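You operate a simulated robot arm through the tools that you are given. There is no shell and no other tool. Be economical: measure what you need, move in short steps, check, and stop when the job is done.

The job below is to be done with a simulated two-armed robot. You get a single attempt, and the scene is never put back.

Task
Put the short yellow roll on the top of the small grey table away on the counter of the dry cabinet. Then put the pink card stack from the top of the carton cart on top of the white sheets. Then take the toner box with the earliest date from the high shelf behind the guard rail and leave it on top of the grey sheets. Then take the cap off the blue tube and lay it down on the top of the long grey table. Then fetch the yellow paper roll and set it in the red crate. Then put the small yellow ink tub on the third corner wire rack shelf from the top away in the inside of the white tray. Then open the mounting bench drawer. The order counts. Set down upright: toner box, yellow paper roll, small yellow ink tub.

It is judged by the outcome, as a careful person would: the job done as asked, and still so three seconds after it is handed in. It fails if anything else is knocked over, pushed out of place, dropped, spilled or broken. A push-on lid holds only when it is set on centred and level and pressed home; a screw cap is set on level and turned clockwise until tight. Flat cloth is picked up by pressing the open fingertips on it (5 to 10 N) and closing them slowly along it; thin cloth reads only 2 to 8 mm in the jaws.

Robot
Two 6-joint arms with two-finger parallel grippers on one trunk, on a base that drives. Base frame: it is fixed to the floor where the robot stands at the start and does not move with it; the origin is under the middle of the robot, x ahead of it, y to its left, z up. Units: m, degrees, N and s.
The left shoulder is at the start at [0.06, 0.187, 1.097], the right one opposite. Places, roughly: blue tube [3, 0, 1]; card stack [0.5, -1.75, 1]; counter of the dry cabinet [3.6, -3.5, 0.9]; grey sheets (20x15x5 cm) [0.6, -0.2, 0.5]; inside of the white tray [3.1, 0.2, 0.9]; mounting bench drawer [-3.7, -2.1, 0.7]; red crate (40x22x13 cm) [1.7, 3.9, 0.7]; short yellow roll (6x6x15 cm) [0.5, 0.1, 0.9]; small yellow ink tub (5x5x5 cm) [1.3, 6.4, 1.1]; toner box [3.5, -2.75, 1.75]; white sheets (15x11x5 cm) [-1.5, -0.4, 1]; yellow paper roll (8x8x11 cm) [0.4, 3.8, 1.2]. Payload 1.57 kg a hand.
The TCP of each hand is the grasp point between the finger pads, 0.03 m short of the fingertips. In the tool frame z runs along the fingers and y along their closing line. Largest opening 0.11 m; finger width 0.024, thickness 0.012; the body of the gripper, 0.048 by 0.112 m, starts 0.078 m behind the TCP.
Orientation is told as [roll, pitch, yaw] about the base's x, y, z axes, in that order, counted from this pose: with the fingers straight down and closing along the base's y, the tool's x points along the base's -x, its y along +y and its z along -z.

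Tools
- The arms move only by the tool nudge_tool. It takes "left_targets", "right_targets" or both (then of equal length, played together; a hand with none holds still); each is a list of rows, each a list of 7 numbers: the shift along the tool's x, y, z in units of 100 mm (1.0 is 100 mm), then the turn, a rotation vector about the tool's x, y, z in units of 90 degrees (1.0 is 90 degrees), then the finger opening in m, from 0 to 0.11. In form: [[tx, ty, tz, wx, wy, wz, fingers], ...]. A call has 1 to 8 rows; each row is the pose to reach, as a shift and turn from the pose commanded when the call began, along the tool's axes at that moment. A call with a number of a shift or a turn outside -1 to 1 is refused whole. Each row takes 0.2 s and may step no farther than 0.05 m and 8.6 degrees from the row before; otherwise, or with a gripper value out of range, the whole call is refused. A pose out of reach is approached as far as the arm can. The call stops where the force on the tool passes 40 N (or 10 N more than at its start, if that is more) or the arm is blocked; 0.2 s more then pass. The fingers move at their own pace (about 0.153 m/s each) and stop on an object; they squeeze with about 28 N. The grip force told is the motor's: it shows also when the fingers shut on nothing. Time passes only in rows, and 0.2 s behind the last, so rows that repeat a pose let the fingers close. The reply holds the time, the measured pose of the TCP, the force on the tool along the base axes, the opening and the grip force, in the units named above and with some noise, with the torque about the TCP (base axes, N m) and any sound that the robot's microphone picked up.
- Cameras (640 x 400 px; columns grow to the right, rows downward): "scene" is now at [0.0187, -0.0006, 1.637]; the picture's right is [-0.01, -1.00, 0.00], its down [-0.77, 0.01, -0.63] and it looks along [0.63, -0.01, -0.77] (base axes); focal length 276 px, centre (320, 200). "left" rides on the left gripper at [0.07, -0.016, -0.141] in its tool frame; the picture's right is [0.23, 0.97, 0.00], its down [-0.85, 0.20, -0.48] and it looks along [-0.47, 0.11, 0.88] (tool axes); focal length 222 px, centre (320, 200). "right" rides on the right gripper at [0.07, 0.016, -0.141] in its tool frame; the picture's right is [-0.23, 0.97, 0.00], its down [-0.86, -0.20, -0.48] and it looks along [-0.47, -0.11, 0.88] (tool axes); focal length 222 px, centre (320, 200). There is no depth. A picture from a camera that has moved, and an enlarged one, comes with that camera's place and axes in the base frame and with its lens.
- grab_frame(camera): a new picture of that camera. It takes no simulated time.
- move_column(by): slides the trunk up (or, below 0, down) by that many m; the arms and the scene camera ride with it, the base frame stays. It gives what a move gives, with no picture.
- drive_base(legs): drives the robot by 1 to 6 legs, each [ahead, left, turn to the left] in m, m and degrees, along the robot's own axes; the way and the turn of a leg run together, so that a leg with both is an arc; at most 1.5 m and 180 degrees a leg. The arms and the cameras ride along, it lands a little off, and it stops where it bumps. It gives what a move gives.
- turn_head(pan, tilt): turns the head with the scene camera to pan (to the left, within 86 degrees either way) and tilt (down, from -29 to 69), counted from straight ahead of the robot. It gives what a move gives.
- close_up(camera, box): a new picture of the part [left, top, right, bottom] of that camera's present view, enlarged. It takes no simulated time.
- finish_job(): hands the job in; it is judged then, once.

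Work in short steps. Places have to be worked out from the pictures, the camera data and where the tool is seen: move nearer, look again, correct. Check each grasp and each placing, and mend what went wrong. You have 186 turns and 166 pictures in all, those below and enlarged ones among them. Open the grippers and draw the arms clear of the work before you hand the job in, unless the task says otherwise; then end with one line.

The tools are called after "Request:" by a JSON object that holds its "fn" and its "kwargs". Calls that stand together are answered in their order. nudge_tool: Moves the arms, as the interface text tells. Its arguments: {"type":"object","properties":{"left_targets":{"type":"array","items":{"type":"array","items":{"type":"number"}}},"right_targets":{"type":"array","items":{"type":"array","items":{"type":"number"}}}},"required":[]} The other tools are called the same way: move_column (by) slides the trunk up or down; drive_base (legs) drives the base; turn_head (pan, tilt) turns the head that bears the scene camera; grab_frame (camera) takes a picture; close_up (camera, box) takes an enlarged picture of a part of a camera's view; finish_job () hands the job in.

At the start:

```text
clock: 0.0
left_tcp_pos: [0.4418, 0.1394, 1.1436]
left_ee_rot: [0.0, 0.0, -0.1]
left_wrist_force: [-0.4, -0.1, 0.7]
left_moment: [0.0, -0.02, -0.03]
left_width: 0.1101
left_gripper_force: 0.0
right_tcp_pos: [0.4065, -0.2342, 1.139]
right_ee_rot: [0.0, 0.0, 0.0]
right_wrist_force: [0.7, 0.1, 0.4]
right_moment: [-0.01, -0.02, -0.03]
right_width: 0.1102
right_gripper_force: 0.1
trunk travel left (down, up): [-0.725, 0.265]
robot x, y, heading: [-0.0001, 0.0005, -0.1]
head pan, tilt: [-0.8, 50.6]
```

scene: 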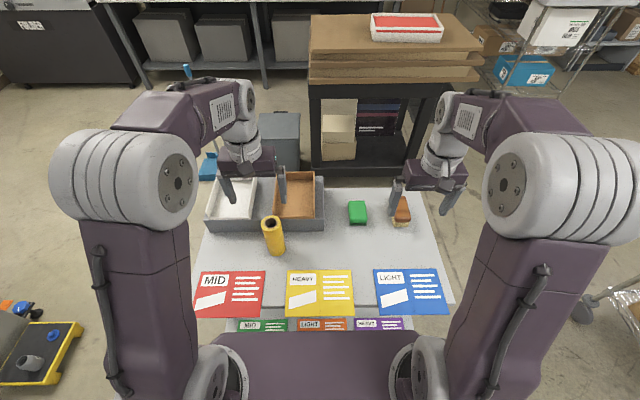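
right: 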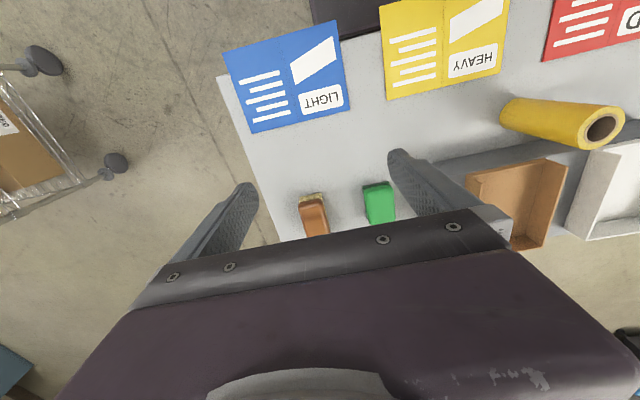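
left: 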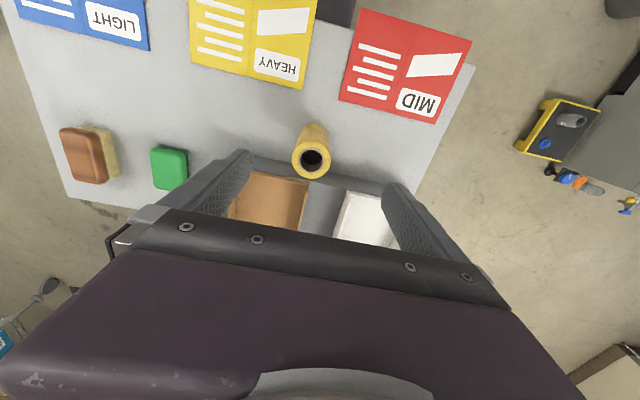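

The pictures put the short yellow roll upright at about (0.476, 0.137) with its top near z 0.975. I line the left hand up over it, lower it, and look round the room at the same time.

Request:
{"fn": "nudge_tool", "kwargs": {"left_targets": [[-0.34, 0, 0, 0, 0, 0, 0.11], [-0.34, 0, 0.4, 0, 0, 0, 0.11], [-0.34, 0, 0.8, 0, 0, 0, 0.11], [-0.34, 0, 1.0, 0, 0, 0, 0.11]]}}

Request:
{"fn": "grab_frame", "kwargs": {"camera": "left"}}

Request:
{"fn": "turn_head", "kwargs": {"pan": 0, "tilt": 15}}

Request:
{"fn": "grab_frame", "kwargs": {"camera": "scene"}}

Request:
{"fn": "turn_head", "kwargs": {"pan": -70, "tilt": 20}}

Request:
{"fn": "grab_frame", "kwargs": {"camera": "scene"}}

Request:
{"fn": "turn_head", "kwargs": {"pan": 70, "tilt": 20}}

Request:
{"fn": "grab_frame", "kwargs": {"camera": "scene"}}

```text
clock: 1.0
left_tcp_pos: [0.478, 0.1414, 1.0437]
left_ee_rot: [0.0, 0.1, 0.0]
left_wrist_force: [0.6, 0.5, -0.8]
left_moment: [0.02, -0.03, -0.02]
left_width: 0.11
left_gripper_force: 0.1
right_tcp_pos: [0.4057, -0.2344, 1.1379]
right_ee_rot: [0.1, 0.1, 0.0]
right_wrist_force: [-0.4, -0.3, -0.4]
right_moment: [-0.01, -0.01, 0.01]
right_width: 0.11
right_gripper_force: 0.0
trunk travel left (down, up): [-0.725, 0.265]
robot x, y, heading: [0.0031, -0.0015, -0.1]
head pan, tilt: [-0.8, 50.6]
```

```text
162 pictures are left
camera left: at [0.4078, 0.1256, 1.1846], right [-0.23, 0.97, 0.0], down [0.85, 0.2, 0.48], along [0.47, 0.11, -0.88], focal length 222 px, centre (320, 200)
```

left: 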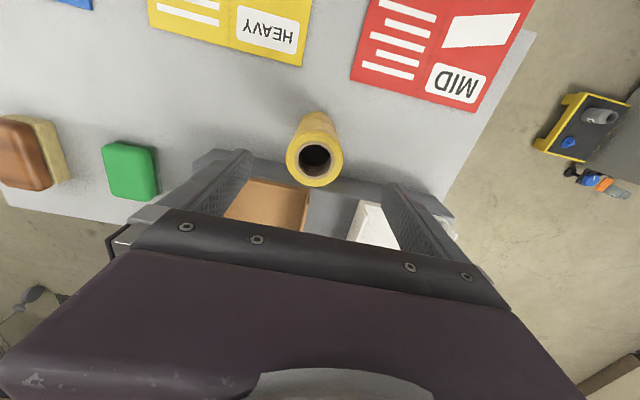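

```text
clock: 2.0
left_tcp_pos: [0.4762, 0.1413, 1.0437]
left_ee_rot: [0.0, -0.1, 0.0]
left_wrist_force: [1.3, 0.1, 1.3]
left_moment: [0.01, 0.01, -0.02]
left_width: 0.1099
left_gripper_force: 0.0
right_tcp_pos: [0.4053, -0.2345, 1.138]
right_ee_rot: [0.0, 0.0, 0.0]
right_wrist_force: [-1.2, -0.2, -0.3]
right_moment: [0.01, -0.02, -0.03]
right_width: 0.1101
right_gripper_force: 0.2
trunk travel left (down, up): [-0.725, 0.265]
robot x, y, heading: [-0.0003, 0.003, -0.2]
head pan, tilt: [0.0, 15.0]
```

```text
161 pictures are left
camera scene: at [0.0358, 0.0005, 1.6914], right [0.0, -1.0, 0.0], down [-0.26, 0.0, -0.97], along [0.97, 0.0, -0.26], focal length 276 px, centre (320, 200)
```

scene: 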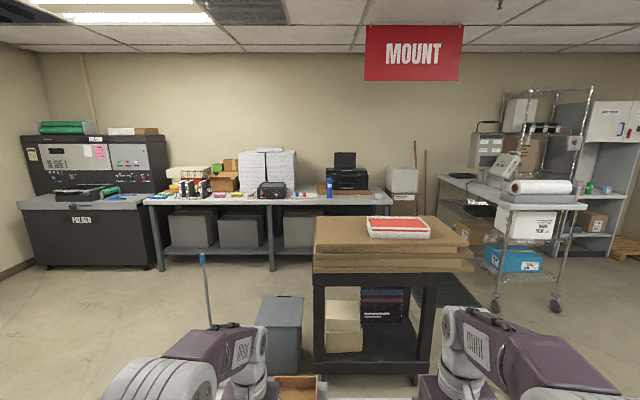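

```text
clock: 3.4
left_tcp_pos: [0.4763, 0.1411, 1.0437]
left_ee_rot: [-0.1, 0.1, 0.0]
left_wrist_force: [0.3, 0.5, -0.8]
left_moment: [-0.01, 0.01, 0.0]
left_width: 0.11
left_gripper_force: 0.0
right_tcp_pos: [0.4049, -0.2347, 1.1363]
right_ee_rot: [-0.1, 0.0, 0.0]
right_wrist_force: [-0.8, 0.3, -0.4]
right_moment: [0.0, 0.0, -0.02]
right_width: 0.1101
right_gripper_force: 0.0
trunk travel left (down, up): [-0.725, 0.265]
robot x, y, heading: [0.0019, -0.0011, -0.1]
head pan, tilt: [-70.0, 20.0]
```

```text
160 pictures are left
camera scene: at [-0.0258, -0.087, 1.6834], right [-0.94, -0.34, 0.0], down [-0.12, 0.32, -0.94], along [0.32, -0.88, -0.34], focal length 276 px, centre (320, 200)
```

scene: 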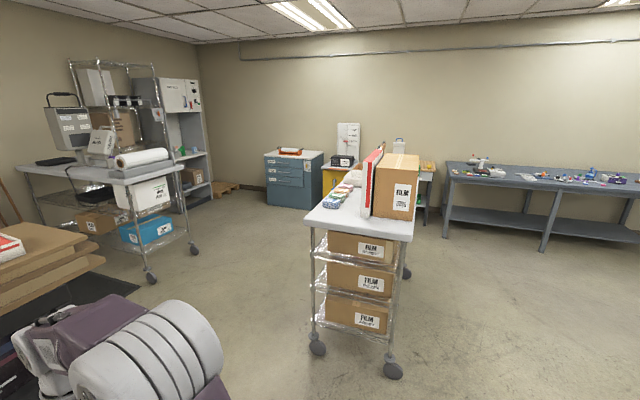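

```text
clock: 5.7
left_tcp_pos: [0.4761, 0.1409, 1.0432]
left_ee_rot: [0.1, 0.0, 0.0]
left_wrist_force: [0.1, -0.3, 0.6]
left_moment: [0.01, 0.02, -0.01]
left_width: 0.1097
left_gripper_force: 0.0
right_tcp_pos: [0.4059, -0.2352, 1.1378]
right_ee_rot: [-0.1, 0.0, 0.0]
right_wrist_force: [0.0, 1.4, -0.3]
right_moment: [0.0, -0.01, 0.03]
right_width: 0.1098
right_gripper_force: 0.1
trunk travel left (down, up): [-0.725, 0.265]
robot x, y, heading: [-0.0022, -0.0013, -0.2]
head pan, tilt: [70.0, 20.0]
```

```text
159 pictures are left
camera scene: at [-0.0258, 0.088, 1.6834], right [0.94, -0.34, 0.0], down [-0.12, -0.32, -0.94], along [0.32, 0.88, -0.34], focal length 276 px, centre (320, 200)
```

scene: 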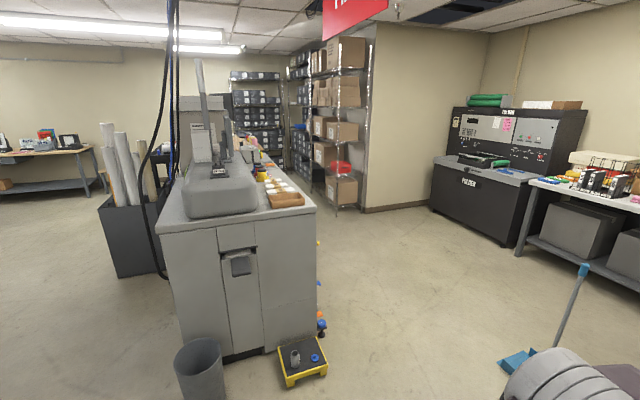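

The roll is centred between the fingers to within 5 mm. I go down 0.1 m, close on it and lift a little.

Request:
{"fn": "nudge_tool", "kwargs": {"left_targets": [[0, -0.04, 0.4, 0, 0, 0, 0.11], [0, -0.04, 0.8, 0, 0, 0, 0.11], [0, -0.04, 1.0, 0, 0, 0, 0.11], [0, -0.04, 1.0, 0, 0, 0, 0.0], [0, -0.04, 1.0, 0, 0, 0, 0.0], [0, -0.04, 1.0, 0, 0, 0, 0.0]]}}

Request:
{"fn": "nudge_tool", "kwargs": {"left_targets": [[0, 0, -0.4, 0, 0, 0, 0.0], [0, 0, -0.8, 0, 0, 0, 0.0], [0, 0, -1.0, 0, 0, 0, 0.0]]}}

Request:
{"fn": "grab_frame", "kwargs": {"camera": "left"}}

Request:
{"fn": "turn_head", "kwargs": {"pan": -40, "tilt": 20}}

Request:
{"fn": "grab_frame", "kwargs": {"camera": "scene"}}

```text
clock: 7.0
left_tcp_pos: [0.4763, 0.1374, 0.944]
left_ee_rot: [0.0, 0.0, 0.0]
left_wrist_force: [0.4, 0.8, -0.3]
left_moment: [0.05, -0.08, 0.0]
left_width: 0.0576
left_gripper_force: 28.4
right_tcp_pos: [0.4067, -0.2341, 1.1366]
right_ee_rot: [0.0, 0.0, 0.0]
right_wrist_force: [0.5, 0.8, -0.2]
right_moment: [-0.03, 0.01, 0.02]
right_width: 0.1101
right_gripper_force: 0.0
trunk travel left (down, up): [-0.725, 0.265]
robot x, y, heading: [-0.0037, -0.0007, -0.2]
head pan, tilt: [70.0, 20.0]
```

```text
clock: 7.8
left_tcp_pos: [0.4762, 0.1356, 1.043]
left_ee_rot: [0.0, 0.0, 0.0]
left_wrist_force: [0.6, 0.6, -2.9]
left_moment: [-0.01, -0.01, -0.02]
left_width: 0.0573
left_gripper_force: 28.3
right_tcp_pos: [0.4068, -0.2353, 1.1366]
right_ee_rot: [0.0, 0.0, 0.0]
right_wrist_force: [-0.5, -0.2, 0.2]
right_moment: [0.0, 0.01, -0.02]
right_width: 0.11
right_gripper_force: 0.0
trunk travel left (down, up): [-0.725, 0.265]
robot x, y, heading: [-0.0038, -0.0002, -0.1]
head pan, tilt: [70.0, 20.0]
```

```text
158 pictures are left
camera left: at [0.4073, 0.1213, 1.1854], right [-0.23, 0.97, 0.0], down [0.86, 0.2, 0.48], along [0.47, 0.11, -0.88], focal length 222 px, centre (320, 200)
```

left: 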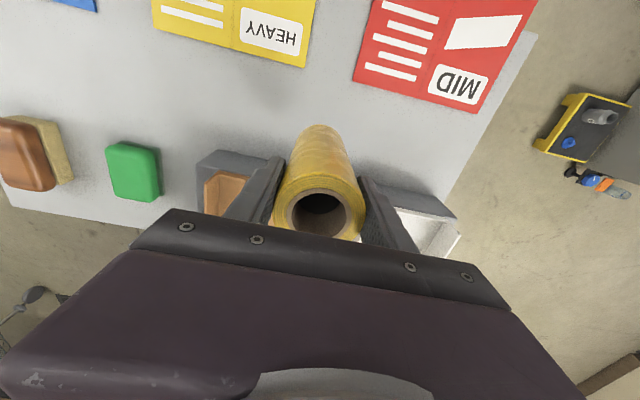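

```text
clock: 9.7
left_tcp_pos: [0.4763, 0.1371, 1.0444]
left_ee_rot: [-0.1, 0.0, 0.0]
left_wrist_force: [1.4, 0.0, -2.4]
left_moment: [0.04, 0.03, -0.02]
left_width: 0.0572
left_gripper_force: 28.4
right_tcp_pos: [0.4054, -0.2346, 1.1373]
right_ee_rot: [0.0, 0.0, 0.0]
right_wrist_force: [-0.3, 0.1, -0.5]
right_moment: [0.02, 0.01, -0.03]
right_width: 0.1099
right_gripper_force: 0.0
trunk travel left (down, up): [-0.725, 0.265]
robot x, y, heading: [-0.0008, -0.0001, 0.3]
head pan, tilt: [-40.0, 20.0]
```

```text
157 pictures are left
camera scene: at [0.0141, -0.0592, 1.6833], right [-0.64, -0.77, 0.0], down [-0.26, 0.22, -0.94], along [0.72, -0.6, -0.34], focal length 276 px, centre (320, 200)
```

scene: 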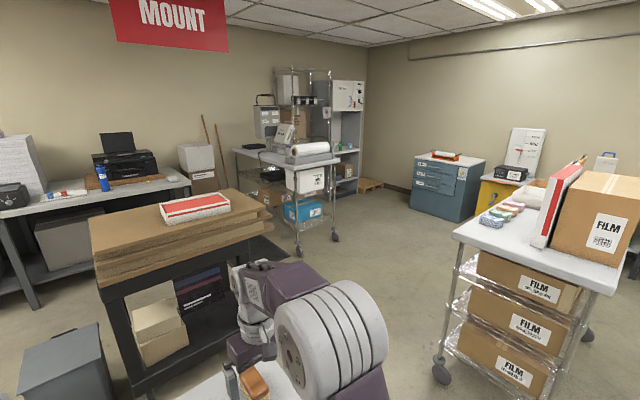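

The roll is held (width 57 mm, weight about 2.5 N). I raise the trunk, back away from the table and look right to plan the way to the dry cabinet.

Request:
{"fn": "move_column", "kwargs": {"by": 0.12}}

Request:
{"fn": "drive_base", "kwargs": {"legs": [[-0.35, 0, 0], [0, -0.8, 0]]}}

Request:
{"fn": "turn_head", "kwargs": {"pan": -35, "tilt": 30}}

Request:
{"fn": "grab_frame", "kwargs": {"camera": "scene"}}

```text
clock: 11.2
left_tcp_pos: [0.4776, 0.1365, 1.1631]
left_ee_rot: [0.0, 0.0, 0.0]
left_wrist_force: [-0.4, -0.1, -2.3]
left_moment: [-0.01, 0.01, -0.01]
left_width: 0.0575
left_gripper_force: 28.0
right_tcp_pos: [0.4051, -0.2345, 1.2566]
right_ee_rot: [0.0, 0.0, 0.0]
right_wrist_force: [0.1, -0.7, 0.2]
right_moment: [0.0, 0.0, -0.02]
right_width: 0.11
right_gripper_force: 0.1
trunk travel left (down, up): [-0.845, 0.145]
robot x, y, heading: [-0.0006, 0.0051, -0.1]
head pan, tilt: [-40.0, 20.0]
```

```text
clock: 17.4
left_tcp_pos: [0.1258, -0.6599, 1.1645]
left_ee_rot: [-0.2, 0.0, 0.2]
left_wrist_force: [0.6, 0.0, -3.2]
left_moment: [-0.04, 0.03, -0.02]
left_width: 0.0573
left_gripper_force: 28.2
right_tcp_pos: [0.0562, -1.031, 1.2577]
right_ee_rot: [-0.1, 0.1, 0.1]
right_wrist_force: [1.1, -0.1, -0.5]
right_moment: [-0.03, -0.02, 0.0]
right_width: 0.1102
right_gripper_force: 0.1
trunk travel left (down, up): [-0.845, 0.145]
robot x, y, heading: [-0.3524, -0.7948, 0.1]
head pan, tilt: [-40.0, 20.0]
```

```text
clock: 18.1
left_tcp_pos: [0.1257, -0.6615, 1.1647]
left_ee_rot: [0.0, 0.0, 0.1]
left_wrist_force: [-0.5, -0.8, -2.3]
left_moment: [-0.01, 0.03, 0.02]
left_width: 0.0573
left_gripper_force: 27.4
right_tcp_pos: [0.0542, -1.0332, 1.2564]
right_ee_rot: [0.0, 0.0, 0.3]
right_wrist_force: [-0.8, 0.0, 0.7]
right_moment: [0.0, -0.04, -0.02]
right_width: 0.11
right_gripper_force: 0.0
trunk travel left (down, up): [-0.845, 0.145]
robot x, y, heading: [-0.3524, -0.7976, 0.1]
head pan, tilt: [-35.0, 30.0]
```

```text
156 pictures are left
camera scene: at [-0.3342, -0.8501, 1.7873], right [-0.57, -0.82, 0.0], down [-0.41, 0.29, -0.87], along [0.71, -0.5, -0.5], focal length 276 px, centre (320, 200)
```

scene: 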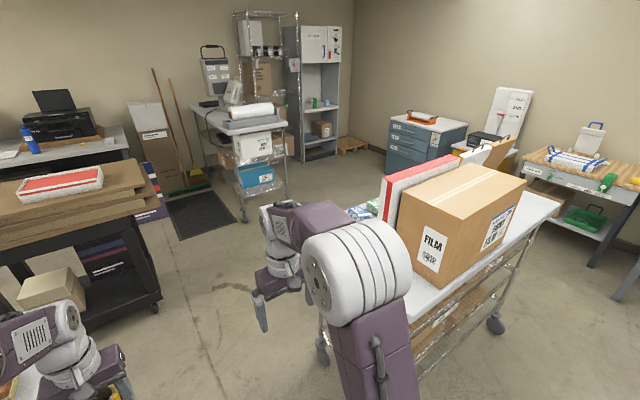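

The way runs at y ≈ -0.97 between the small table and the carton cart, then right at x ≈ 1.2 in front of the black cart. I drive it and look again.

Request:
{"fn": "drive_base", "kwargs": {"legs": [[0.2, -0.18, 0], [1.32, 0, 0], [0, -1.4, 0]]}}

Request:
{"fn": "turn_head", "kwargs": {"pan": -25, "tilt": 20}}

Request:
{"fn": "grab_frame", "kwargs": {"camera": "scene"}}

```text
clock: 32.8
left_tcp_pos: [1.6513, -2.2319, 1.164]
left_ee_rot: [0.0, 0.1, 0.1]
left_wrist_force: [0.3, -0.8, -3.2]
left_moment: [0.03, -0.1, 0.0]
left_width: 0.0571
left_gripper_force: 27.8
right_tcp_pos: [1.581, -2.6041, 1.2573]
right_ee_rot: [0.0, 0.0, 0.0]
right_wrist_force: [0.4, 0.6, -1.6]
right_moment: [0.01, 0.03, 0.0]
right_width: 0.1102
right_gripper_force: 0.1
trunk travel left (down, up): [-0.845, 0.145]
robot x, y, heading: [1.1773, -2.369, 0.1]
head pan, tilt: [-35.0, 30.0]
```

```text
clock: 33.5
left_tcp_pos: [1.6513, -2.2321, 1.1635]
left_ee_rot: [0.0, 0.0, 0.2]
left_wrist_force: [0.6, 0.0, -3.1]
left_moment: [-0.01, -0.14, 0.0]
left_width: 0.0573
left_gripper_force: 27.9
right_tcp_pos: [1.5818, -2.6052, 1.2578]
right_ee_rot: [0.0, 0.0, 0.0]
right_wrist_force: [-0.1, 0.7, 0.2]
right_moment: [-0.01, 0.0, 0.01]
right_width: 0.11
right_gripper_force: 0.0
trunk travel left (down, up): [-0.845, 0.145]
robot x, y, heading: [1.1782, -2.3702, 0.2]
head pan, tilt: [-25.0, 20.0]
```

```text
155 pictures are left
camera scene: at [1.2018, -2.4091, 1.8033], right [-0.42, -0.91, 0.0], down [-0.31, 0.14, -0.94], along [0.85, -0.4, -0.34], focal length 276 px, centre (320, 200)
```

scene: 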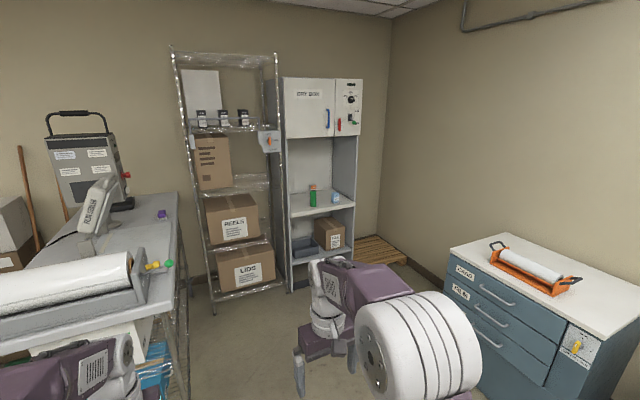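

The dry cabinet's counter lies at about x 3.3–3.85, y -3.1 to -3.8, with a green bottle and a small glue pot on it. I drive to about 0.7 m in front of it.

Request:
{"fn": "drive_base", "kwargs": {"legs": [[0, -0.75, 0], [1.38, -0.12, 0]]}}

Request:
{"fn": "turn_head", "kwargs": {"pan": 0, "tilt": 40}}

Request:
{"fn": "grab_frame", "kwargs": {"camera": "scene"}}

Request:
{"fn": "turn_head", "kwargs": {"pan": 25, "tilt": 0}}

Request:
{"fn": "grab_frame", "kwargs": {"camera": "scene"}}

```text
clock: 44.1
left_tcp_pos: [3.0348, -3.1109, 1.1656]
left_ee_rot: [0.0, 0.0, -0.3]
left_wrist_force: [0.1, 0.2, -2.8]
left_moment: [0.03, -0.11, -0.01]
left_width: 0.0575
left_gripper_force: 27.7
right_tcp_pos: [2.9612, -3.4824, 1.2588]
right_ee_rot: [0.0, 0.0, -0.3]
right_wrist_force: [0.1, -0.5, 0.1]
right_moment: [0.0, 0.02, -0.01]
right_width: 0.11
right_gripper_force: 0.1
trunk travel left (down, up): [-0.845, 0.145]
robot x, y, heading: [2.556, -3.2446, -0.5]
head pan, tilt: [-25.0, 20.0]
```

```text
clock: 45.0
left_tcp_pos: [3.0347, -3.1107, 1.1635]
left_ee_rot: [0.0, 0.0, -0.3]
left_wrist_force: [-0.3, 0.2, -4.3]
left_moment: [0.04, -0.12, 0.01]
left_width: 0.0572
left_gripper_force: 27.7
right_tcp_pos: [2.9616, -3.4818, 1.2573]
right_ee_rot: [0.0, 0.0, -0.3]
right_wrist_force: [0.2, -0.2, 0.3]
right_moment: [0.0, 0.01, 0.01]
right_width: 0.1102
right_gripper_force: 0.0
trunk travel left (down, up): [-0.845, 0.145]
robot x, y, heading: [2.5593, -3.2436, -0.2]
head pan, tilt: [0.0, 40.0]
```

```text
154 pictures are left
camera scene: at [2.5854, -3.2448, 1.772], right [-0.01, -1.0, 0.0], down [-0.64, 0.0, -0.77], along [0.77, 0.0, -0.64], focal length 276 px, centre (320, 200)
```

scene: 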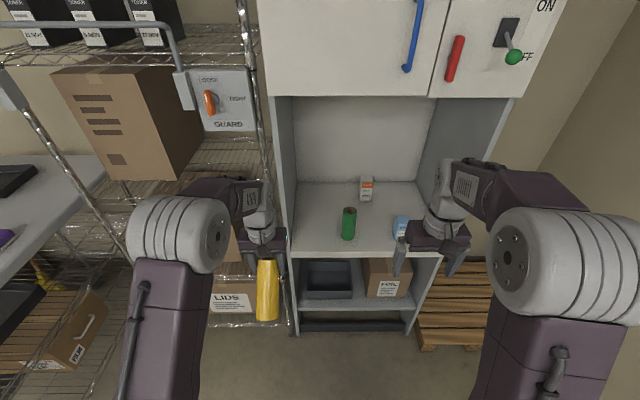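

```text
clock: 46.1
left_tcp_pos: [3.0347, -3.1101, 1.1636]
left_ee_rot: [-0.1, 0.0, -0.4]
left_wrist_force: [0.0, 0.2, -2.4]
left_moment: [0.01, -0.13, 0.01]
left_width: 0.0573
left_gripper_force: 28.2
right_tcp_pos: [2.9611, -3.4811, 1.2579]
right_ee_rot: [0.0, 0.0, -0.3]
right_wrist_force: [0.4, 0.1, 0.2]
right_moment: [0.02, 0.01, 0.0]
right_width: 0.11
right_gripper_force: 0.0
trunk travel left (down, up): [-0.845, 0.145]
robot x, y, heading: [2.5576, -3.2436, -0.3]
head pan, tilt: [25.0, 0.0]
```

```text
153 pictures are left
camera scene: at [2.5819, -3.2066, 1.8356], right [0.42, -0.91, 0.0], down [0.0, 0.0, -1.0], along [0.91, 0.42, 0.0], focal length 276 px, centre (320, 200)
```

scene: 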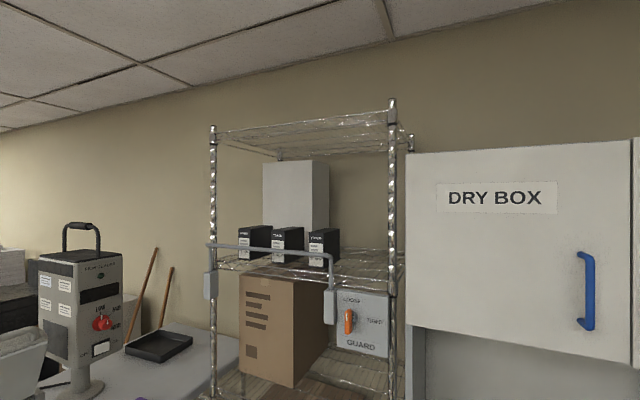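

The left part of the counter, about (3.43, -3.24), is free; the upper box starts near z 1.5. I shift right, then drive in with the roll above the counter.

Request:
{"fn": "drive_base", "kwargs": {"legs": [[0, -0.13, 0], [0.38, 0, 0]]}}

Request:
{"fn": "turn_head", "kwargs": {"pan": 0, "tilt": 50}}

Request:
{"fn": "grab_frame", "kwargs": {"camera": "scene"}}

Request:
{"fn": "grab_frame", "kwargs": {"camera": "left"}}

```text
clock: 49.4
left_tcp_pos: [3.3864, -3.241, 1.1705]
left_ee_rot: [-0.1, -0.8, -0.6]
left_wrist_force: [-0.1, 0.3, -2.9]
left_moment: [0.01, -0.12, 0.04]
left_width: 0.0574
left_gripper_force: 28.0
right_tcp_pos: [3.3033, -3.6121, 1.2621]
right_ee_rot: [0.1, 0.1, -0.5]
right_wrist_force: [0.5, -0.7, 0.0]
right_moment: [0.02, -0.02, 0.01]
right_width: 0.1096
right_gripper_force: 0.1
trunk travel left (down, up): [-0.845, 0.145]
robot x, y, heading: [2.9242, -3.3776, -0.6]
head pan, tilt: [25.0, 0.0]
stopped in leg 2: the robot was blocked; the commanded pose is now the measured one
```

```text
clock: 50.5
left_tcp_pos: [3.3861, -3.2415, 1.1709]
left_ee_rot: [-0.1, -1.2, -0.6]
left_wrist_force: [-0.7, 1.2, -3.0]
left_moment: [0.0, -0.1, 0.01]
left_width: 0.0575
left_gripper_force: 28.0
right_tcp_pos: [3.3055, -3.6113, 1.2614]
right_ee_rot: [0.0, 0.0, -0.4]
right_wrist_force: [0.6, -0.2, -1.1]
right_moment: [0.0, 0.0, 0.0]
right_width: 0.11
right_gripper_force: 0.1
trunk travel left (down, up): [-0.845, 0.145]
robot x, y, heading: [2.928, -3.3761, -0.6]
head pan, tilt: [0.0, 50.0]
```

```text
152 pictures are left
camera scene: at [2.9166, -3.3731, 1.7579], right [-0.01, -1.0, 0.0], down [-0.75, 0.01, -0.66], along [0.66, -0.01, -0.75], focal length 276 px, centre (320, 200)
```

scene: 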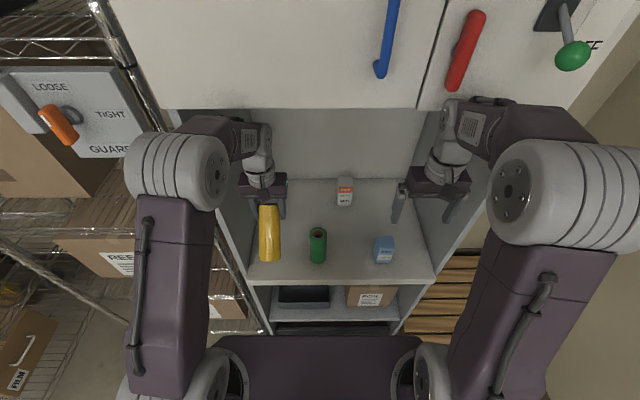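

```text
151 pictures are left
camera left: at [3.3135, -3.2564, 1.3124], right [-0.22, 0.98, -0.01], down [0.85, 0.19, 0.49], along [0.48, 0.1, -0.87], focal length 222 px, centre (320, 200)
```

left: 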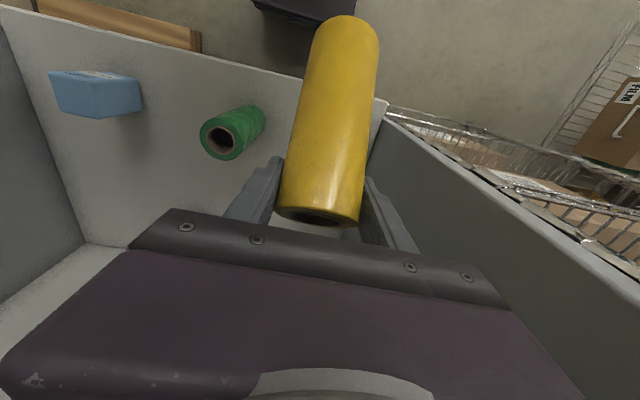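

The left forearm touched the upper box front (z ≥ 1.5) and stopped the drive. I back off, lower the trunk so the elbows pass beneath it, and go in again.

Request:
{"fn": "drive_base", "kwargs": {"legs": [[-0.12, 0, 0]]}}

Request:
{"fn": "move_column", "kwargs": {"by": -0.14}}

Request:
{"fn": "grab_frame", "kwargs": {"camera": "scene"}}

Request:
{"fn": "drive_base", "kwargs": {"legs": [[0.145, 0, 0]]}}

Request:
{"fn": "grab_frame", "kwargs": {"camera": "scene"}}

```text
clock: 51.8
left_tcp_pos: [3.2914, -3.2432, 1.1603]
left_ee_rot: [0.1, 0.2, -0.6]
left_wrist_force: [1.3, -1.0, -3.6]
left_moment: [0.0, -0.11, -0.01]
left_width: 0.0576
left_gripper_force: 27.9
right_tcp_pos: [3.2097, -3.6134, 1.2514]
right_ee_rot: [0.1, 1.3, -0.5]
right_wrist_force: [0.2, -0.8, -0.7]
right_moment: [0.03, 0.06, 0.0]
right_width: 0.11
right_gripper_force: 0.0
trunk travel left (down, up): [-0.845, 0.145]
robot x, y, heading: [2.8041, -3.3754, -0.6]
head pan, tilt: [0.0, 50.0]
```

```text
clock: 53.5
left_tcp_pos: [3.2869, -3.2427, 1.0232]
left_ee_rot: [0.0, 0.0, -0.6]
left_wrist_force: [0.0, -0.2, -2.9]
left_moment: [0.02, -0.12, -0.01]
left_width: 0.0576
left_gripper_force: 28.3
right_tcp_pos: [3.2072, -3.6133, 1.1132]
right_ee_rot: [0.1, 1.1, -0.5]
right_wrist_force: [0.1, 0.5, -0.6]
right_moment: [-0.03, 0.0, -0.01]
right_width: 0.1101
right_gripper_force: 0.0
trunk travel left (down, up): [-0.705, 0.285]
robot x, y, heading: [2.8088, -3.3766, -0.4]
head pan, tilt: [0.0, 50.0]
```

```text
150 pictures are left
camera scene: at [2.8284, -3.3746, 1.6178], right [-0.01, -1.0, 0.0], down [-0.77, 0.01, -0.64], along [0.64, -0.01, -0.77], focal length 276 px, centre (320, 200)
```

scene: 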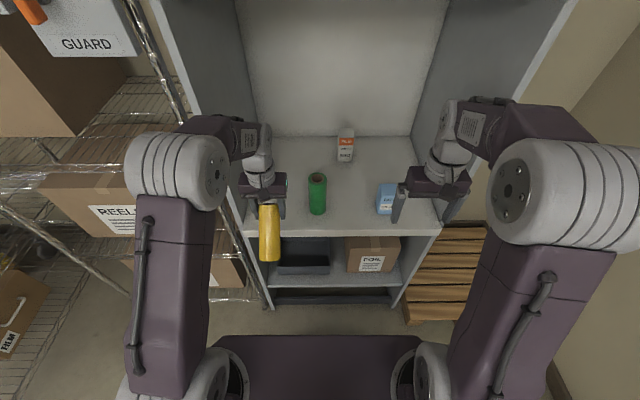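

```text
clock: 54.8
left_tcp_pos: [3.4288, -3.2456, 1.0238]
left_ee_rot: [0.0, -0.2, -0.6]
left_wrist_force: [0.8, -0.4, -3.0]
left_moment: [0.0, -0.13, -0.03]
left_width: 0.0574
left_gripper_force: 28.0
right_tcp_pos: [3.3478, -3.6147, 1.1147]
right_ee_rot: [0.1, 1.0, -0.5]
right_wrist_force: [0.2, -0.1, -0.6]
right_moment: [0.0, 0.02, 0.01]
right_width: 0.11
right_gripper_force: 0.0
trunk travel left (down, up): [-0.705, 0.285]
robot x, y, heading: [2.9493, -3.3769, -0.8]
head pan, tilt: [0.0, 50.0]
```

```text
149 pictures are left
camera scene: at [2.9694, -3.376, 1.6178], right [-0.01, -1.0, 0.0], down [-0.77, 0.01, -0.64], along [0.64, -0.01, -0.77], focal length 276 px, centre (320, 200)
```

scene: 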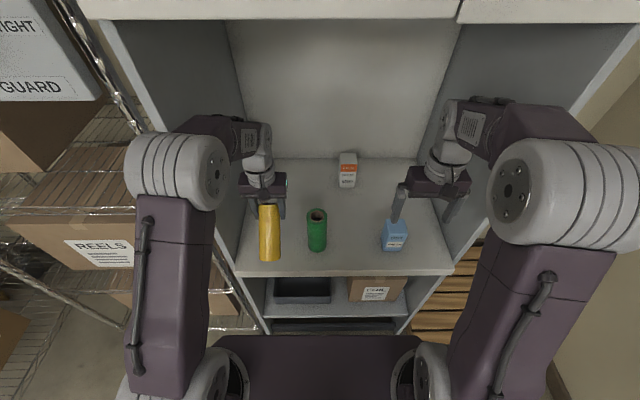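

The roll hangs over the free spot with its bottom at about z 0.905. I lower it slowly until the counter takes it.

Request:
{"fn": "nudge_tool", "kwargs": {"left_targets": [[0, 0, 0.2, 0, 0, 0, 0.0], [0, 0, 0.36, 0, 0, 0, 0.0], [0, 0, 0.4, 0, 0, 0, 0.0], [0, 0, 0.43, 0, 0, 0, 0.0]]}}

Request:
{"fn": "grab_frame", "kwargs": {"camera": "scene"}}

```text
clock: 55.8
left_tcp_pos: [3.4296, -3.2446, 0.9808]
left_ee_rot: [-0.1, 0.0, -0.6]
left_wrist_force: [0.2, -0.5, -2.9]
left_moment: [-0.01, -0.12, 0.0]
left_width: 0.0575
left_gripper_force: 27.7
right_tcp_pos: [3.3494, -3.6144, 1.1141]
right_ee_rot: [0.1, 0.9, -0.4]
right_wrist_force: [-0.4, -0.3, 0.0]
right_moment: [-0.01, 0.01, 0.0]
right_width: 0.1102
right_gripper_force: 0.1
trunk travel left (down, up): [-0.705, 0.285]
robot x, y, heading: [2.9499, -3.3787, -0.6]
head pan, tilt: [0.0, 50.0]
```

```text
148 pictures are left
camera scene: at [2.9713, -3.376, 1.6178], right [-0.01, -1.0, 0.0], down [-0.77, 0.01, -0.64], along [0.64, -0.01, -0.77], focal length 276 px, centre (320, 200)
```

scene: 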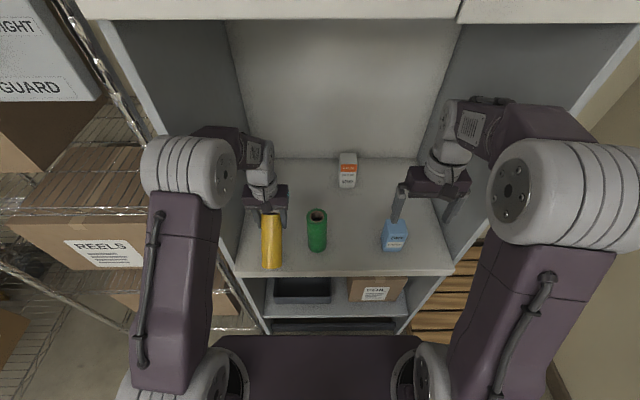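

The roll's foot looks nearer to the robot than it should; it may have swung in the jaws. I look with the hand camera.

Request:
{"fn": "grab_frame", "kwargs": {"camera": "left"}}

Request:
{"fn": "close_up", "kwargs": {"camera": "scene", "box": [220, 170, 340, 290]}}

```text
147 pictures are left
camera left: at [3.3604, -3.2593, 1.1218], right [-0.22, 0.98, 0.0], down [0.86, 0.19, 0.48], along [0.47, 0.1, -0.88], focal length 222 px, centre (320, 200)
```

left: 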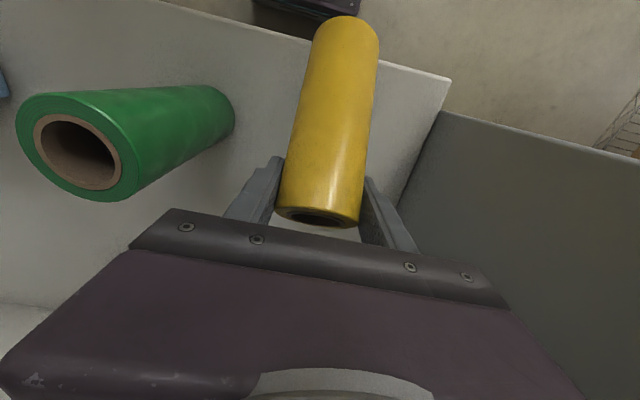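

```text
3.33 times, centred on (280, 230) of scene
camera zoom: at [2.9713, -3.376, 1.6178], right [-0.01, -1.0, 0.0], down [-0.77, 0.01, -0.64], along [0.64, -0.01, -0.77], focal length 922 px, centre (453, 100)
```

zoom: 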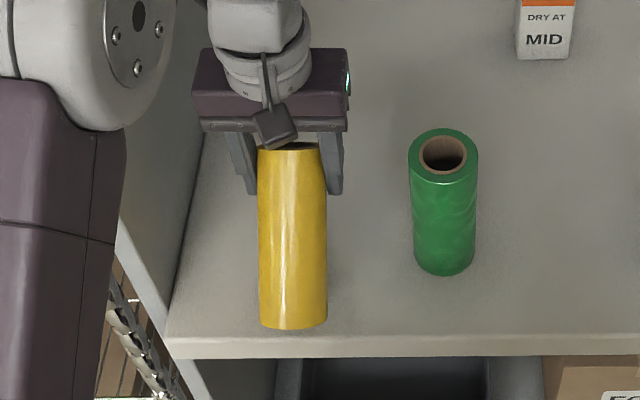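

The roll has swung about 50° in the jaws with its foot towards the robot. I raise it a little and turn the hand about its closing axis by 50° to stand the roll upright.

Request:
{"fn": "nudge_tool", "kwargs": {"left_targets": [[0, 0, -0.4, 0, 0, 0, 0.0], [0, 0, -0.5, 0, -0.09, 0, 0.0], [0, 0, -0.5, 0, -0.18, 0, 0.0], [0, 0, -0.5, 0, -0.27, 0, 0.0], [0, 0, -0.5, 0, -0.36, 0, 0.0], [0, 0, -0.5, 0, -0.45, 0, 0.0], [0, 0, -0.5, 0, -0.54, 0, 0.0], [0, 0, -0.5, 0, -0.55, 0, 0.0]]}}

Request:
{"fn": "grab_frame", "kwargs": {"camera": "scene"}}

Request:
{"fn": "grab_frame", "kwargs": {"camera": "left"}}

```text
clock: 57.6
left_tcp_pos: [3.4348, -3.227, 1.0369]
left_ee_rot: [3.3, -47.2, -1.0]
left_wrist_force: [1.3, -3.8, -1.6]
left_moment: [0.16, 0.01, 0.15]
left_width: 0.0573
left_gripper_force: 28.0
left hand out of reach, approached as far as the arm can: row 6, 7, 8
right_tcp_pos: [3.3485, -3.6144, 1.1132]
right_ee_rot: [0.0, 1.0, -0.5]
right_wrist_force: [0.2, -0.5, -0.9]
right_moment: [-0.05, -0.01, 0.0]
right_width: 0.1097
right_gripper_force: 0.0
trunk travel left (down, up): [-0.705, 0.285]
robot x, y, heading: [2.9516, -3.3778, -0.5]
head pan, tilt: [0.0, 50.0]
```

```text
145 pictures are left
camera scene: at [2.971, -3.3745, 1.6178], right [-0.01, -1.0, 0.0], down [-0.77, 0.01, -0.64], along [0.64, -0.01, -0.77], focal length 276 px, centre (320, 200)
```

scene: 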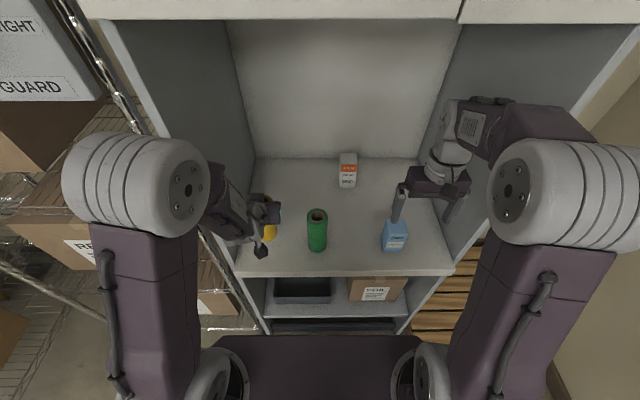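

```text
144 pictures are left
camera left: at [3.2848, -3.248, 1.0821], right [-0.18, 0.98, -0.13], down [0.23, 0.17, 0.96], along [0.96, 0.14, -0.25], focal length 222 px, centre (320, 200)
```

left: 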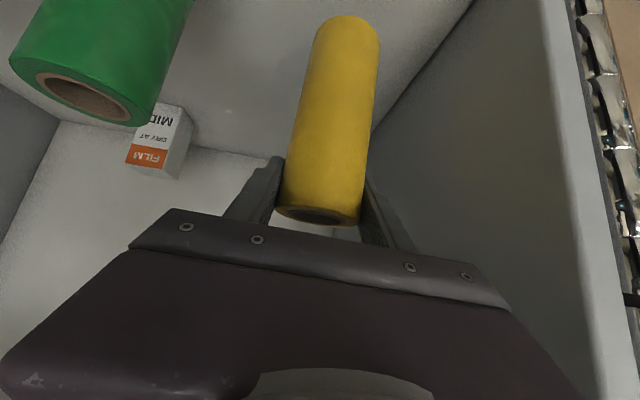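

The arm is nearly at its reach limit when folded. I back the base 0.13 m and stretch the hand forward again, so that the wrist can reach the full tilt.

Request:
{"fn": "drive_base", "kwargs": {"legs": [[-0.13, 0, 0]]}}

Request:
{"fn": "nudge_tool", "kwargs": {"left_targets": [[-0.26, 0, 0.3, 0, 0, 0, 0.0], [-0.52, 0, 0.6, 0, 0, 0, 0.0], [-0.78, 0, 0.91, 0, 0, 0, 0.0], [-0.78, 0, 0.91, 0, 0, 0, 0.0]]}}

Request:
{"fn": "grab_frame", "kwargs": {"camera": "scene"}}

```text
clock: 58.9
left_tcp_pos: [3.3077, -3.2319, 1.0371]
left_ee_rot: [3.1, -47.3, -2.0]
left_wrist_force: [0.4, 0.1, -1.6]
left_moment: [-0.02, 0.03, 0.03]
left_width: 0.0573
left_gripper_force: 27.7
right_tcp_pos: [3.22, -3.6135, 1.114]
right_ee_rot: [0.2, 1.1, -0.5]
right_wrist_force: [1.1, -0.4, -0.4]
right_moment: [0.01, 0.02, 0.01]
right_width: 0.1099
right_gripper_force: 0.0
trunk travel left (down, up): [-0.705, 0.285]
robot x, y, heading: [2.8217, -3.3747, -0.5]
head pan, tilt: [0.0, 50.0]
```

```text
clock: 59.9
left_tcp_pos: [3.4254, -3.2297, 1.0352]
left_ee_rot: [3.1, -47.2, -1.9]
left_wrist_force: [-0.2, -1.0, -2.9]
left_moment: [-0.02, 0.01, 0.03]
left_width: 0.0574
left_gripper_force: 28.0
right_tcp_pos: [3.2195, -3.6125, 1.1136]
right_ee_rot: [0.2, 1.1, -0.5]
right_wrist_force: [0.9, 0.0, -0.3]
right_moment: [0.03, 0.0, -0.01]
right_width: 0.1101
right_gripper_force: 0.1
trunk travel left (down, up): [-0.705, 0.285]
robot x, y, heading: [2.8235, -3.3752, -0.5]
head pan, tilt: [0.0, 50.0]
```

```text
143 pictures are left
camera scene: at [2.8417, -3.3747, 1.6178], right [-0.01, -1.0, 0.0], down [-0.77, 0.01, -0.64], along [0.64, -0.01, -0.77], focal length 276 px, centre (320, 200)
```

scene: 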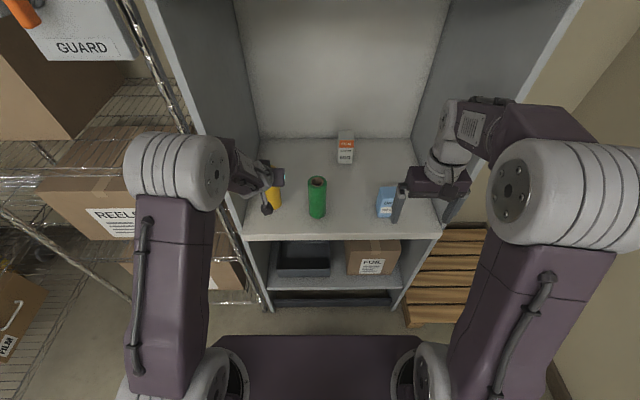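

Now the full range is there. I trim the last degrees of tilt and lower by 4.5 cm.

Request:
{"fn": "nudge_tool", "kwargs": {"left_targets": [[0, 0, 0, 0.0235, -0.033, -0.025, 0.0], [0.17, 0, 0.155, 0.0235, -0.033, -0.025, 0.0], [0.34, 0, 0.31, 0.0235, -0.033, -0.025, 0.0], [0.34, 0, 0.31, 0.0235, -0.033, -0.025, 0.0]]}}

Request:
{"fn": "close_up", "kwargs": {"camera": "scene", "box": [220, 130, 370, 250]}}

Request:
{"fn": "grab_frame", "kwargs": {"camera": "left"}}

```text
clock: 60.9
left_tcp_pos: [3.4252, -3.2448, 0.992]
left_ee_rot: [-1.4, -50.8, 1.8]
left_wrist_force: [3.4, 0.0, 13.9]
left_moment: [0.03, -0.1, -0.01]
left_width: 0.0574
left_gripper_force: 28.4
left hand out of reach, approached as far as the arm can: row 2, 3, 4
right_tcp_pos: [3.2175, -3.6144, 1.1148]
right_ee_rot: [0.1, 0.9, -0.5]
right_wrist_force: [-0.1, 1.0, 0.0]
right_moment: [0.0, 0.01, -0.01]
right_width: 0.1097
right_gripper_force: 0.1
trunk travel left (down, up): [-0.705, 0.285]
robot x, y, heading: [2.8214, -3.378, -0.7]
head pan, tilt: [0.0, 50.0]
```

```text
3.33 times, centred on (295, 190) of scene
camera zoom: at [2.8392, -3.375, 1.6181], right [-0.01, -1.0, 0.0], down [-0.77, 0.01, -0.64], along [0.64, -0.01, -0.77], focal length 922 px, centre (403, 233)
```

zoom: 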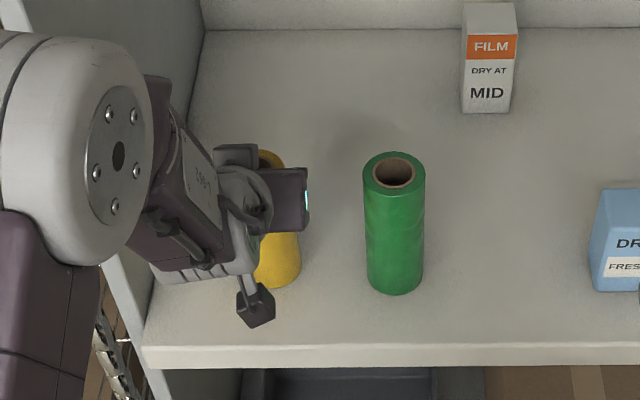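

```text
141 pictures are left
camera left: at [3.2714, -3.2624, 1.0286], right [-0.16, 0.97, -0.19], down [0.17, 0.22, 0.96], along [0.97, 0.12, -0.2], focal length 222 px, centre (320, 200)
```

left: 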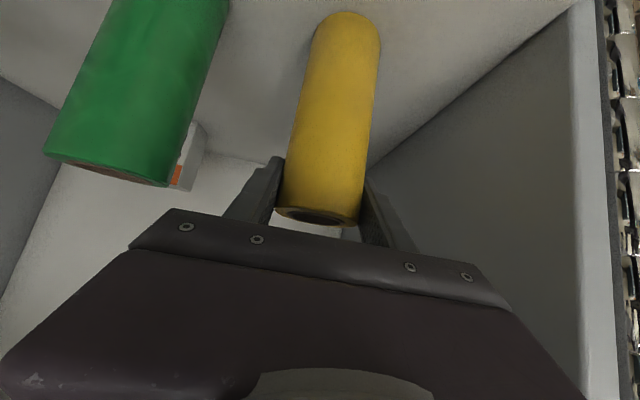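

The roll stands upright on the counter (14 N support). I open, and draw the hand back along its fingers.

Request:
{"fn": "nudge_tool", "kwargs": {"left_targets": [[0, 0, 0, 0, 0, 0, 0.065], [0, 0, 0, 0, 0, 0, 0.08], [0, 0, 0, 0, 0, 0, 0.08], [0, 0, -0.3, 0, 0, 0, 0.08], [0, 0, -0.6, 0, 0, 0, 0.08], [0, 0, -0.95, 0, 0, 0, 0.08]]}}

Request:
{"fn": "grab_frame", "kwargs": {"camera": "left"}}

Request:
{"fn": "grab_frame", "kwargs": {"camera": "scene"}}

```text
clock: 62.3
left_tcp_pos: [3.3512, -3.2449, 1.0501]
left_ee_rot: [-1.6, -50.4, 1.3]
left_wrist_force: [-0.7, 0.5, -0.1]
left_moment: [0.03, 0.01, 0.0]
left_width: 0.08
left_gripper_force: 0.1
right_tcp_pos: [3.2171, -3.6147, 1.1142]
right_ee_rot: [0.2, 0.9, -0.5]
right_wrist_force: [0.0, 0.2, 0.0]
right_moment: [0.0, -0.05, 0.0]
right_width: 0.11
right_gripper_force: 0.0
trunk travel left (down, up): [-0.705, 0.285]
robot x, y, heading: [2.8224, -3.3752, -0.6]
head pan, tilt: [0.0, 50.0]
```

```text
140 pictures are left
camera left: at [3.1964, -3.2588, 1.0874], right [-0.15, 0.97, -0.19], down [0.18, 0.22, 0.96], along [0.97, 0.11, -0.2], focal length 222 px, centre (320, 200)
```

left: 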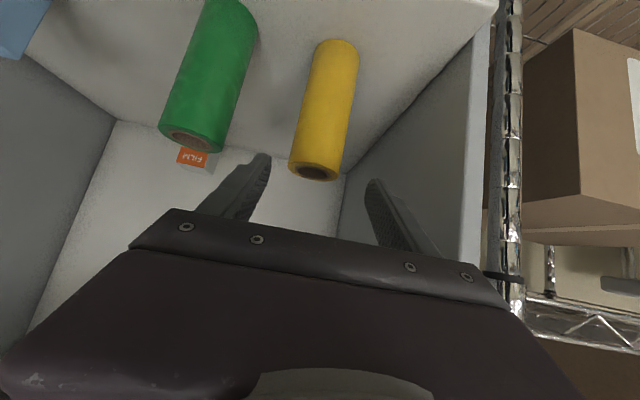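

```text
139 pictures are left
camera scene: at [2.8395, -3.3748, 1.6177], right [-0.01, -1.0, 0.0], down [-0.77, 0.01, -0.64], along [0.64, -0.01, -0.77], focal length 276 px, centre (320, 200)
```

scene: 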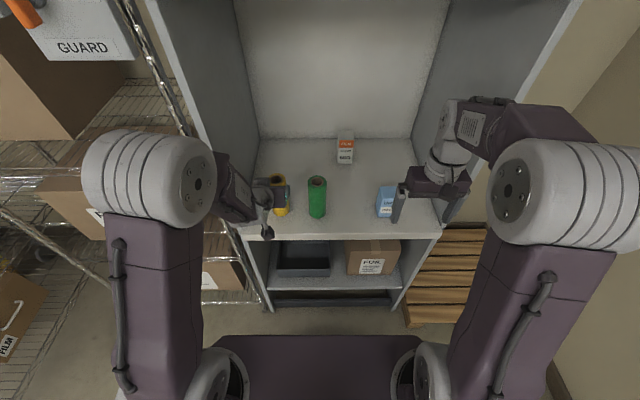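

The short roll stands on the counter: step 1 is done. I back away, set the left hand pointing down again, and drive round to face the carton cart.

Request:
{"fn": "drive_base", "kwargs": {"legs": [[-0.4, 0, 0], [-0.95, 0.35, 0], [0, 0.6, 0], [0, 0, 175]]}}

Request:
{"fn": "nudge_tool", "kwargs": {"left_targets": [[0, 0, 0, 0, 0.09, 0, 0.11], [0, 0, 0, 0, 0.18, 0, 0.11], [0, 0, 0, 0, 0.27, 0, 0.11], [0, 0, 0, 0, 0.36, 0, 0.11], [0, 0, 0, 0, 0.45, 0, 0.11], [0, 0, 0, 0, 0.54, 0, 0.11], [0, 0, 0, 0, 0.56, 0, 0.11]]}}

Request:
{"fn": "turn_head", "kwargs": {"pan": 0, "tilt": 30}}

Request:
{"fn": "grab_frame", "kwargs": {"camera": "scene"}}

```text
clock: 79.7
left_tcp_pos: [0.9346, -2.4901, 1.0485]
left_ee_rot: [-1.7, -50.4, 175.5]
left_wrist_force: [0.8, 0.5, 1.2]
left_moment: [-0.02, -0.01, 0.02]
left_width: 0.0801
left_gripper_force: 0.0
right_tcp_pos: [1.1028, -2.1372, 1.1146]
right_ee_rot: [0.1, 1.1, 173.6]
right_wrist_force: [-0.5, 0.0, 0.3]
right_moment: [-0.01, 0.0, -0.01]
right_width: 0.1101
right_gripper_force: 0.1
trunk travel left (down, up): [-0.705, 0.285]
robot x, y, heading: [1.4753, -2.4147, 173.5]
head pan, tilt: [0.0, 50.0]
```

```text
clock: 81.3
left_tcp_pos: [0.9344, -2.4889, 1.0513]
left_ee_rot: [-1.1, 0.1, 174.3]
left_wrist_force: [0.7, -0.1, -0.4]
left_moment: [0.02, 0.0, -0.03]
left_width: 0.1096
left_gripper_force: 0.0
left hand out of reach, approached as far as the arm can: row 2, 3, 4
right_tcp_pos: [1.1031, -2.1359, 1.1136]
right_ee_rot: [0.1, 1.2, 173.6]
right_wrist_force: [-0.4, -0.1, -0.3]
right_moment: [-0.01, 0.01, -0.04]
right_width: 0.1102
right_gripper_force: 0.0
trunk travel left (down, up): [-0.705, 0.285]
robot x, y, heading: [1.4755, -2.4155, 173.7]
head pan, tilt: [0.0, 50.0]
```

```text
clock: 82.2
left_tcp_pos: [0.9341, -2.4902, 1.0507]
left_ee_rot: [-0.9, 0.0, 174.3]
left_wrist_force: [0.1, 0.0, -0.3]
left_moment: [0.02, 0.0, 0.03]
left_width: 0.1098
left_gripper_force: 0.0
right_tcp_pos: [1.1046, -2.1353, 1.1136]
right_ee_rot: [0.2, 1.1, 173.6]
right_wrist_force: [-0.3, 0.0, -0.9]
right_moment: [0.02, 0.01, 0.0]
right_width: 0.1101
right_gripper_force: 0.0
trunk travel left (down, up): [-0.705, 0.285]
robot x, y, heading: [1.4734, -2.4091, 173.1]
head pan, tilt: [0.0, 30.0]
```

```text
138 pictures are left
camera scene: at [1.446, -2.4094, 1.6472], right [0.11, 0.99, 0.0], down [0.5, -0.06, -0.87], along [-0.86, 0.1, -0.5], focal length 276 px, centre (320, 200)
```

scene: 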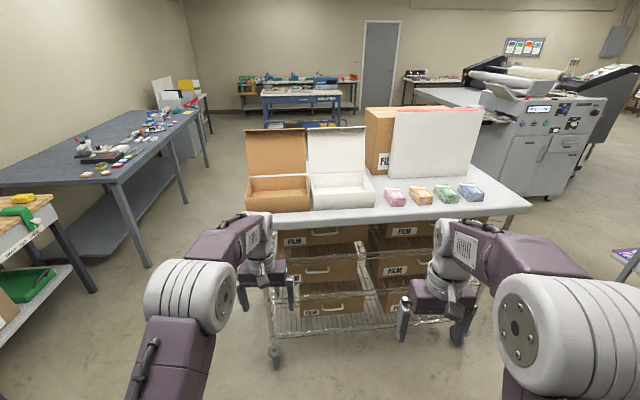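

The four card stacks stand in a row on the cart, pink at the left end. I raise the trunk, square up to the cart and come nearer to measure.

Request:
{"fn": "move_column", "kwargs": {"by": 0.15}}

Request:
{"fn": "drive_base", "kwargs": {"legs": [[0, 0, 6.6], [0.25, -0.26, 0]]}}

Request:
{"fn": "turn_head", "kwargs": {"pan": 0, "tilt": 45}}

Request:
{"fn": "grab_frame", "kwargs": {"camera": "scene"}}

Request:
{"fn": "grab_frame", "kwargs": {"camera": "right"}}

```text
clock: 83.9
left_tcp_pos: [0.9347, -2.4908, 1.2009]
left_ee_rot: [-1.0, 0.1, 174.3]
left_wrist_force: [0.0, -0.4, 0.1]
left_moment: [0.01, -0.01, -0.01]
left_width: 0.1099
left_gripper_force: 0.0
right_tcp_pos: [1.1037, -2.1362, 1.2632]
right_ee_rot: [0.0, 1.0, 173.6]
right_wrist_force: [1.2, 0.2, 0.1]
right_moment: [-0.03, 0.01, 0.03]
right_width: 0.11
right_gripper_force: 0.1
trunk travel left (down, up): [-0.855, 0.135]
robot x, y, heading: [1.4751, -2.4115, 173.4]
head pan, tilt: [0.0, 30.0]
```

```text
clock: 86.8
left_tcp_pos: [0.698, -2.2946, 1.2021]
left_ee_rot: [-1.1, 0.0, -179.1]
left_wrist_force: [0.4, 0.3, -0.1]
left_moment: [0.02, 0.02, 0.0]
left_width: 0.11
left_gripper_force: 0.0
right_tcp_pos: [0.8252, -1.9227, 1.2643]
right_ee_rot: [-0.1, 1.1, -179.6]
right_wrist_force: [0.0, 0.2, -0.4]
right_moment: [0.03, 0.01, 0.01]
right_width: 0.1101
right_gripper_force: 0.2
trunk travel left (down, up): [-0.855, 0.135]
robot x, y, heading: [1.2247, -2.1554, -179.8]
head pan, tilt: [0.0, 30.0]
```

```text
clock: 87.6
left_tcp_pos: [0.6982, -2.2934, 1.1991]
left_ee_rot: [-1.0, 0.1, -179.0]
left_wrist_force: [0.2, 0.3, -0.4]
left_moment: [-0.02, -0.01, 0.05]
left_width: 0.11
left_gripper_force: 0.0
right_tcp_pos: [0.822, -1.9209, 1.2632]
right_ee_rot: [0.1, 1.1, -179.7]
right_wrist_force: [0.1, -0.3, 0.5]
right_moment: [-0.01, -0.03, 0.02]
right_width: 0.11
right_gripper_force: 0.0
trunk travel left (down, up): [-0.855, 0.135]
robot x, y, heading: [1.2284, -2.1519, -179.8]
head pan, tilt: [0.0, 45.0]
```

```text
137 pictures are left
camera scene: at [1.2046, -2.1532, 1.7747], right [0.0, 1.0, 0.0], down [0.71, 0.0, -0.71], along [-0.71, 0.0, -0.71], focal length 276 px, centre (320, 200)
```

scene: 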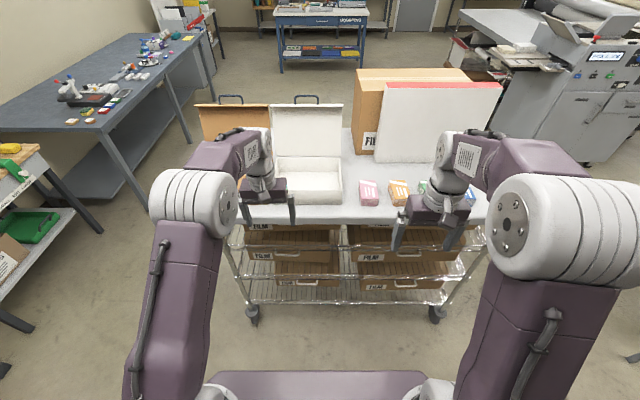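

```text
136 pictures are left
camera right: at [0.8911, -1.9375, 1.406], right [-0.22, -0.98, 0.0], down [-0.87, 0.2, 0.46], along [-0.45, 0.1, -0.89], focal length 222 px, centre (320, 200)
```

right: 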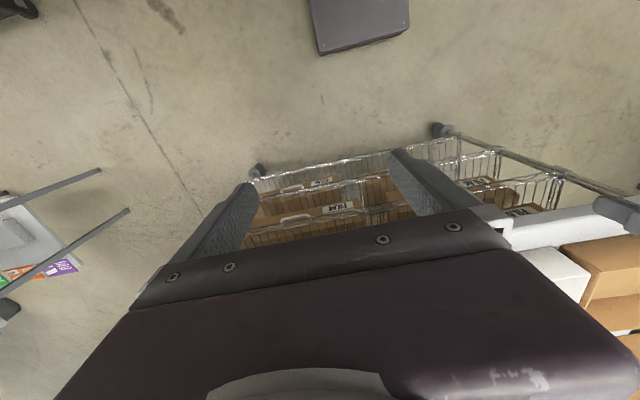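

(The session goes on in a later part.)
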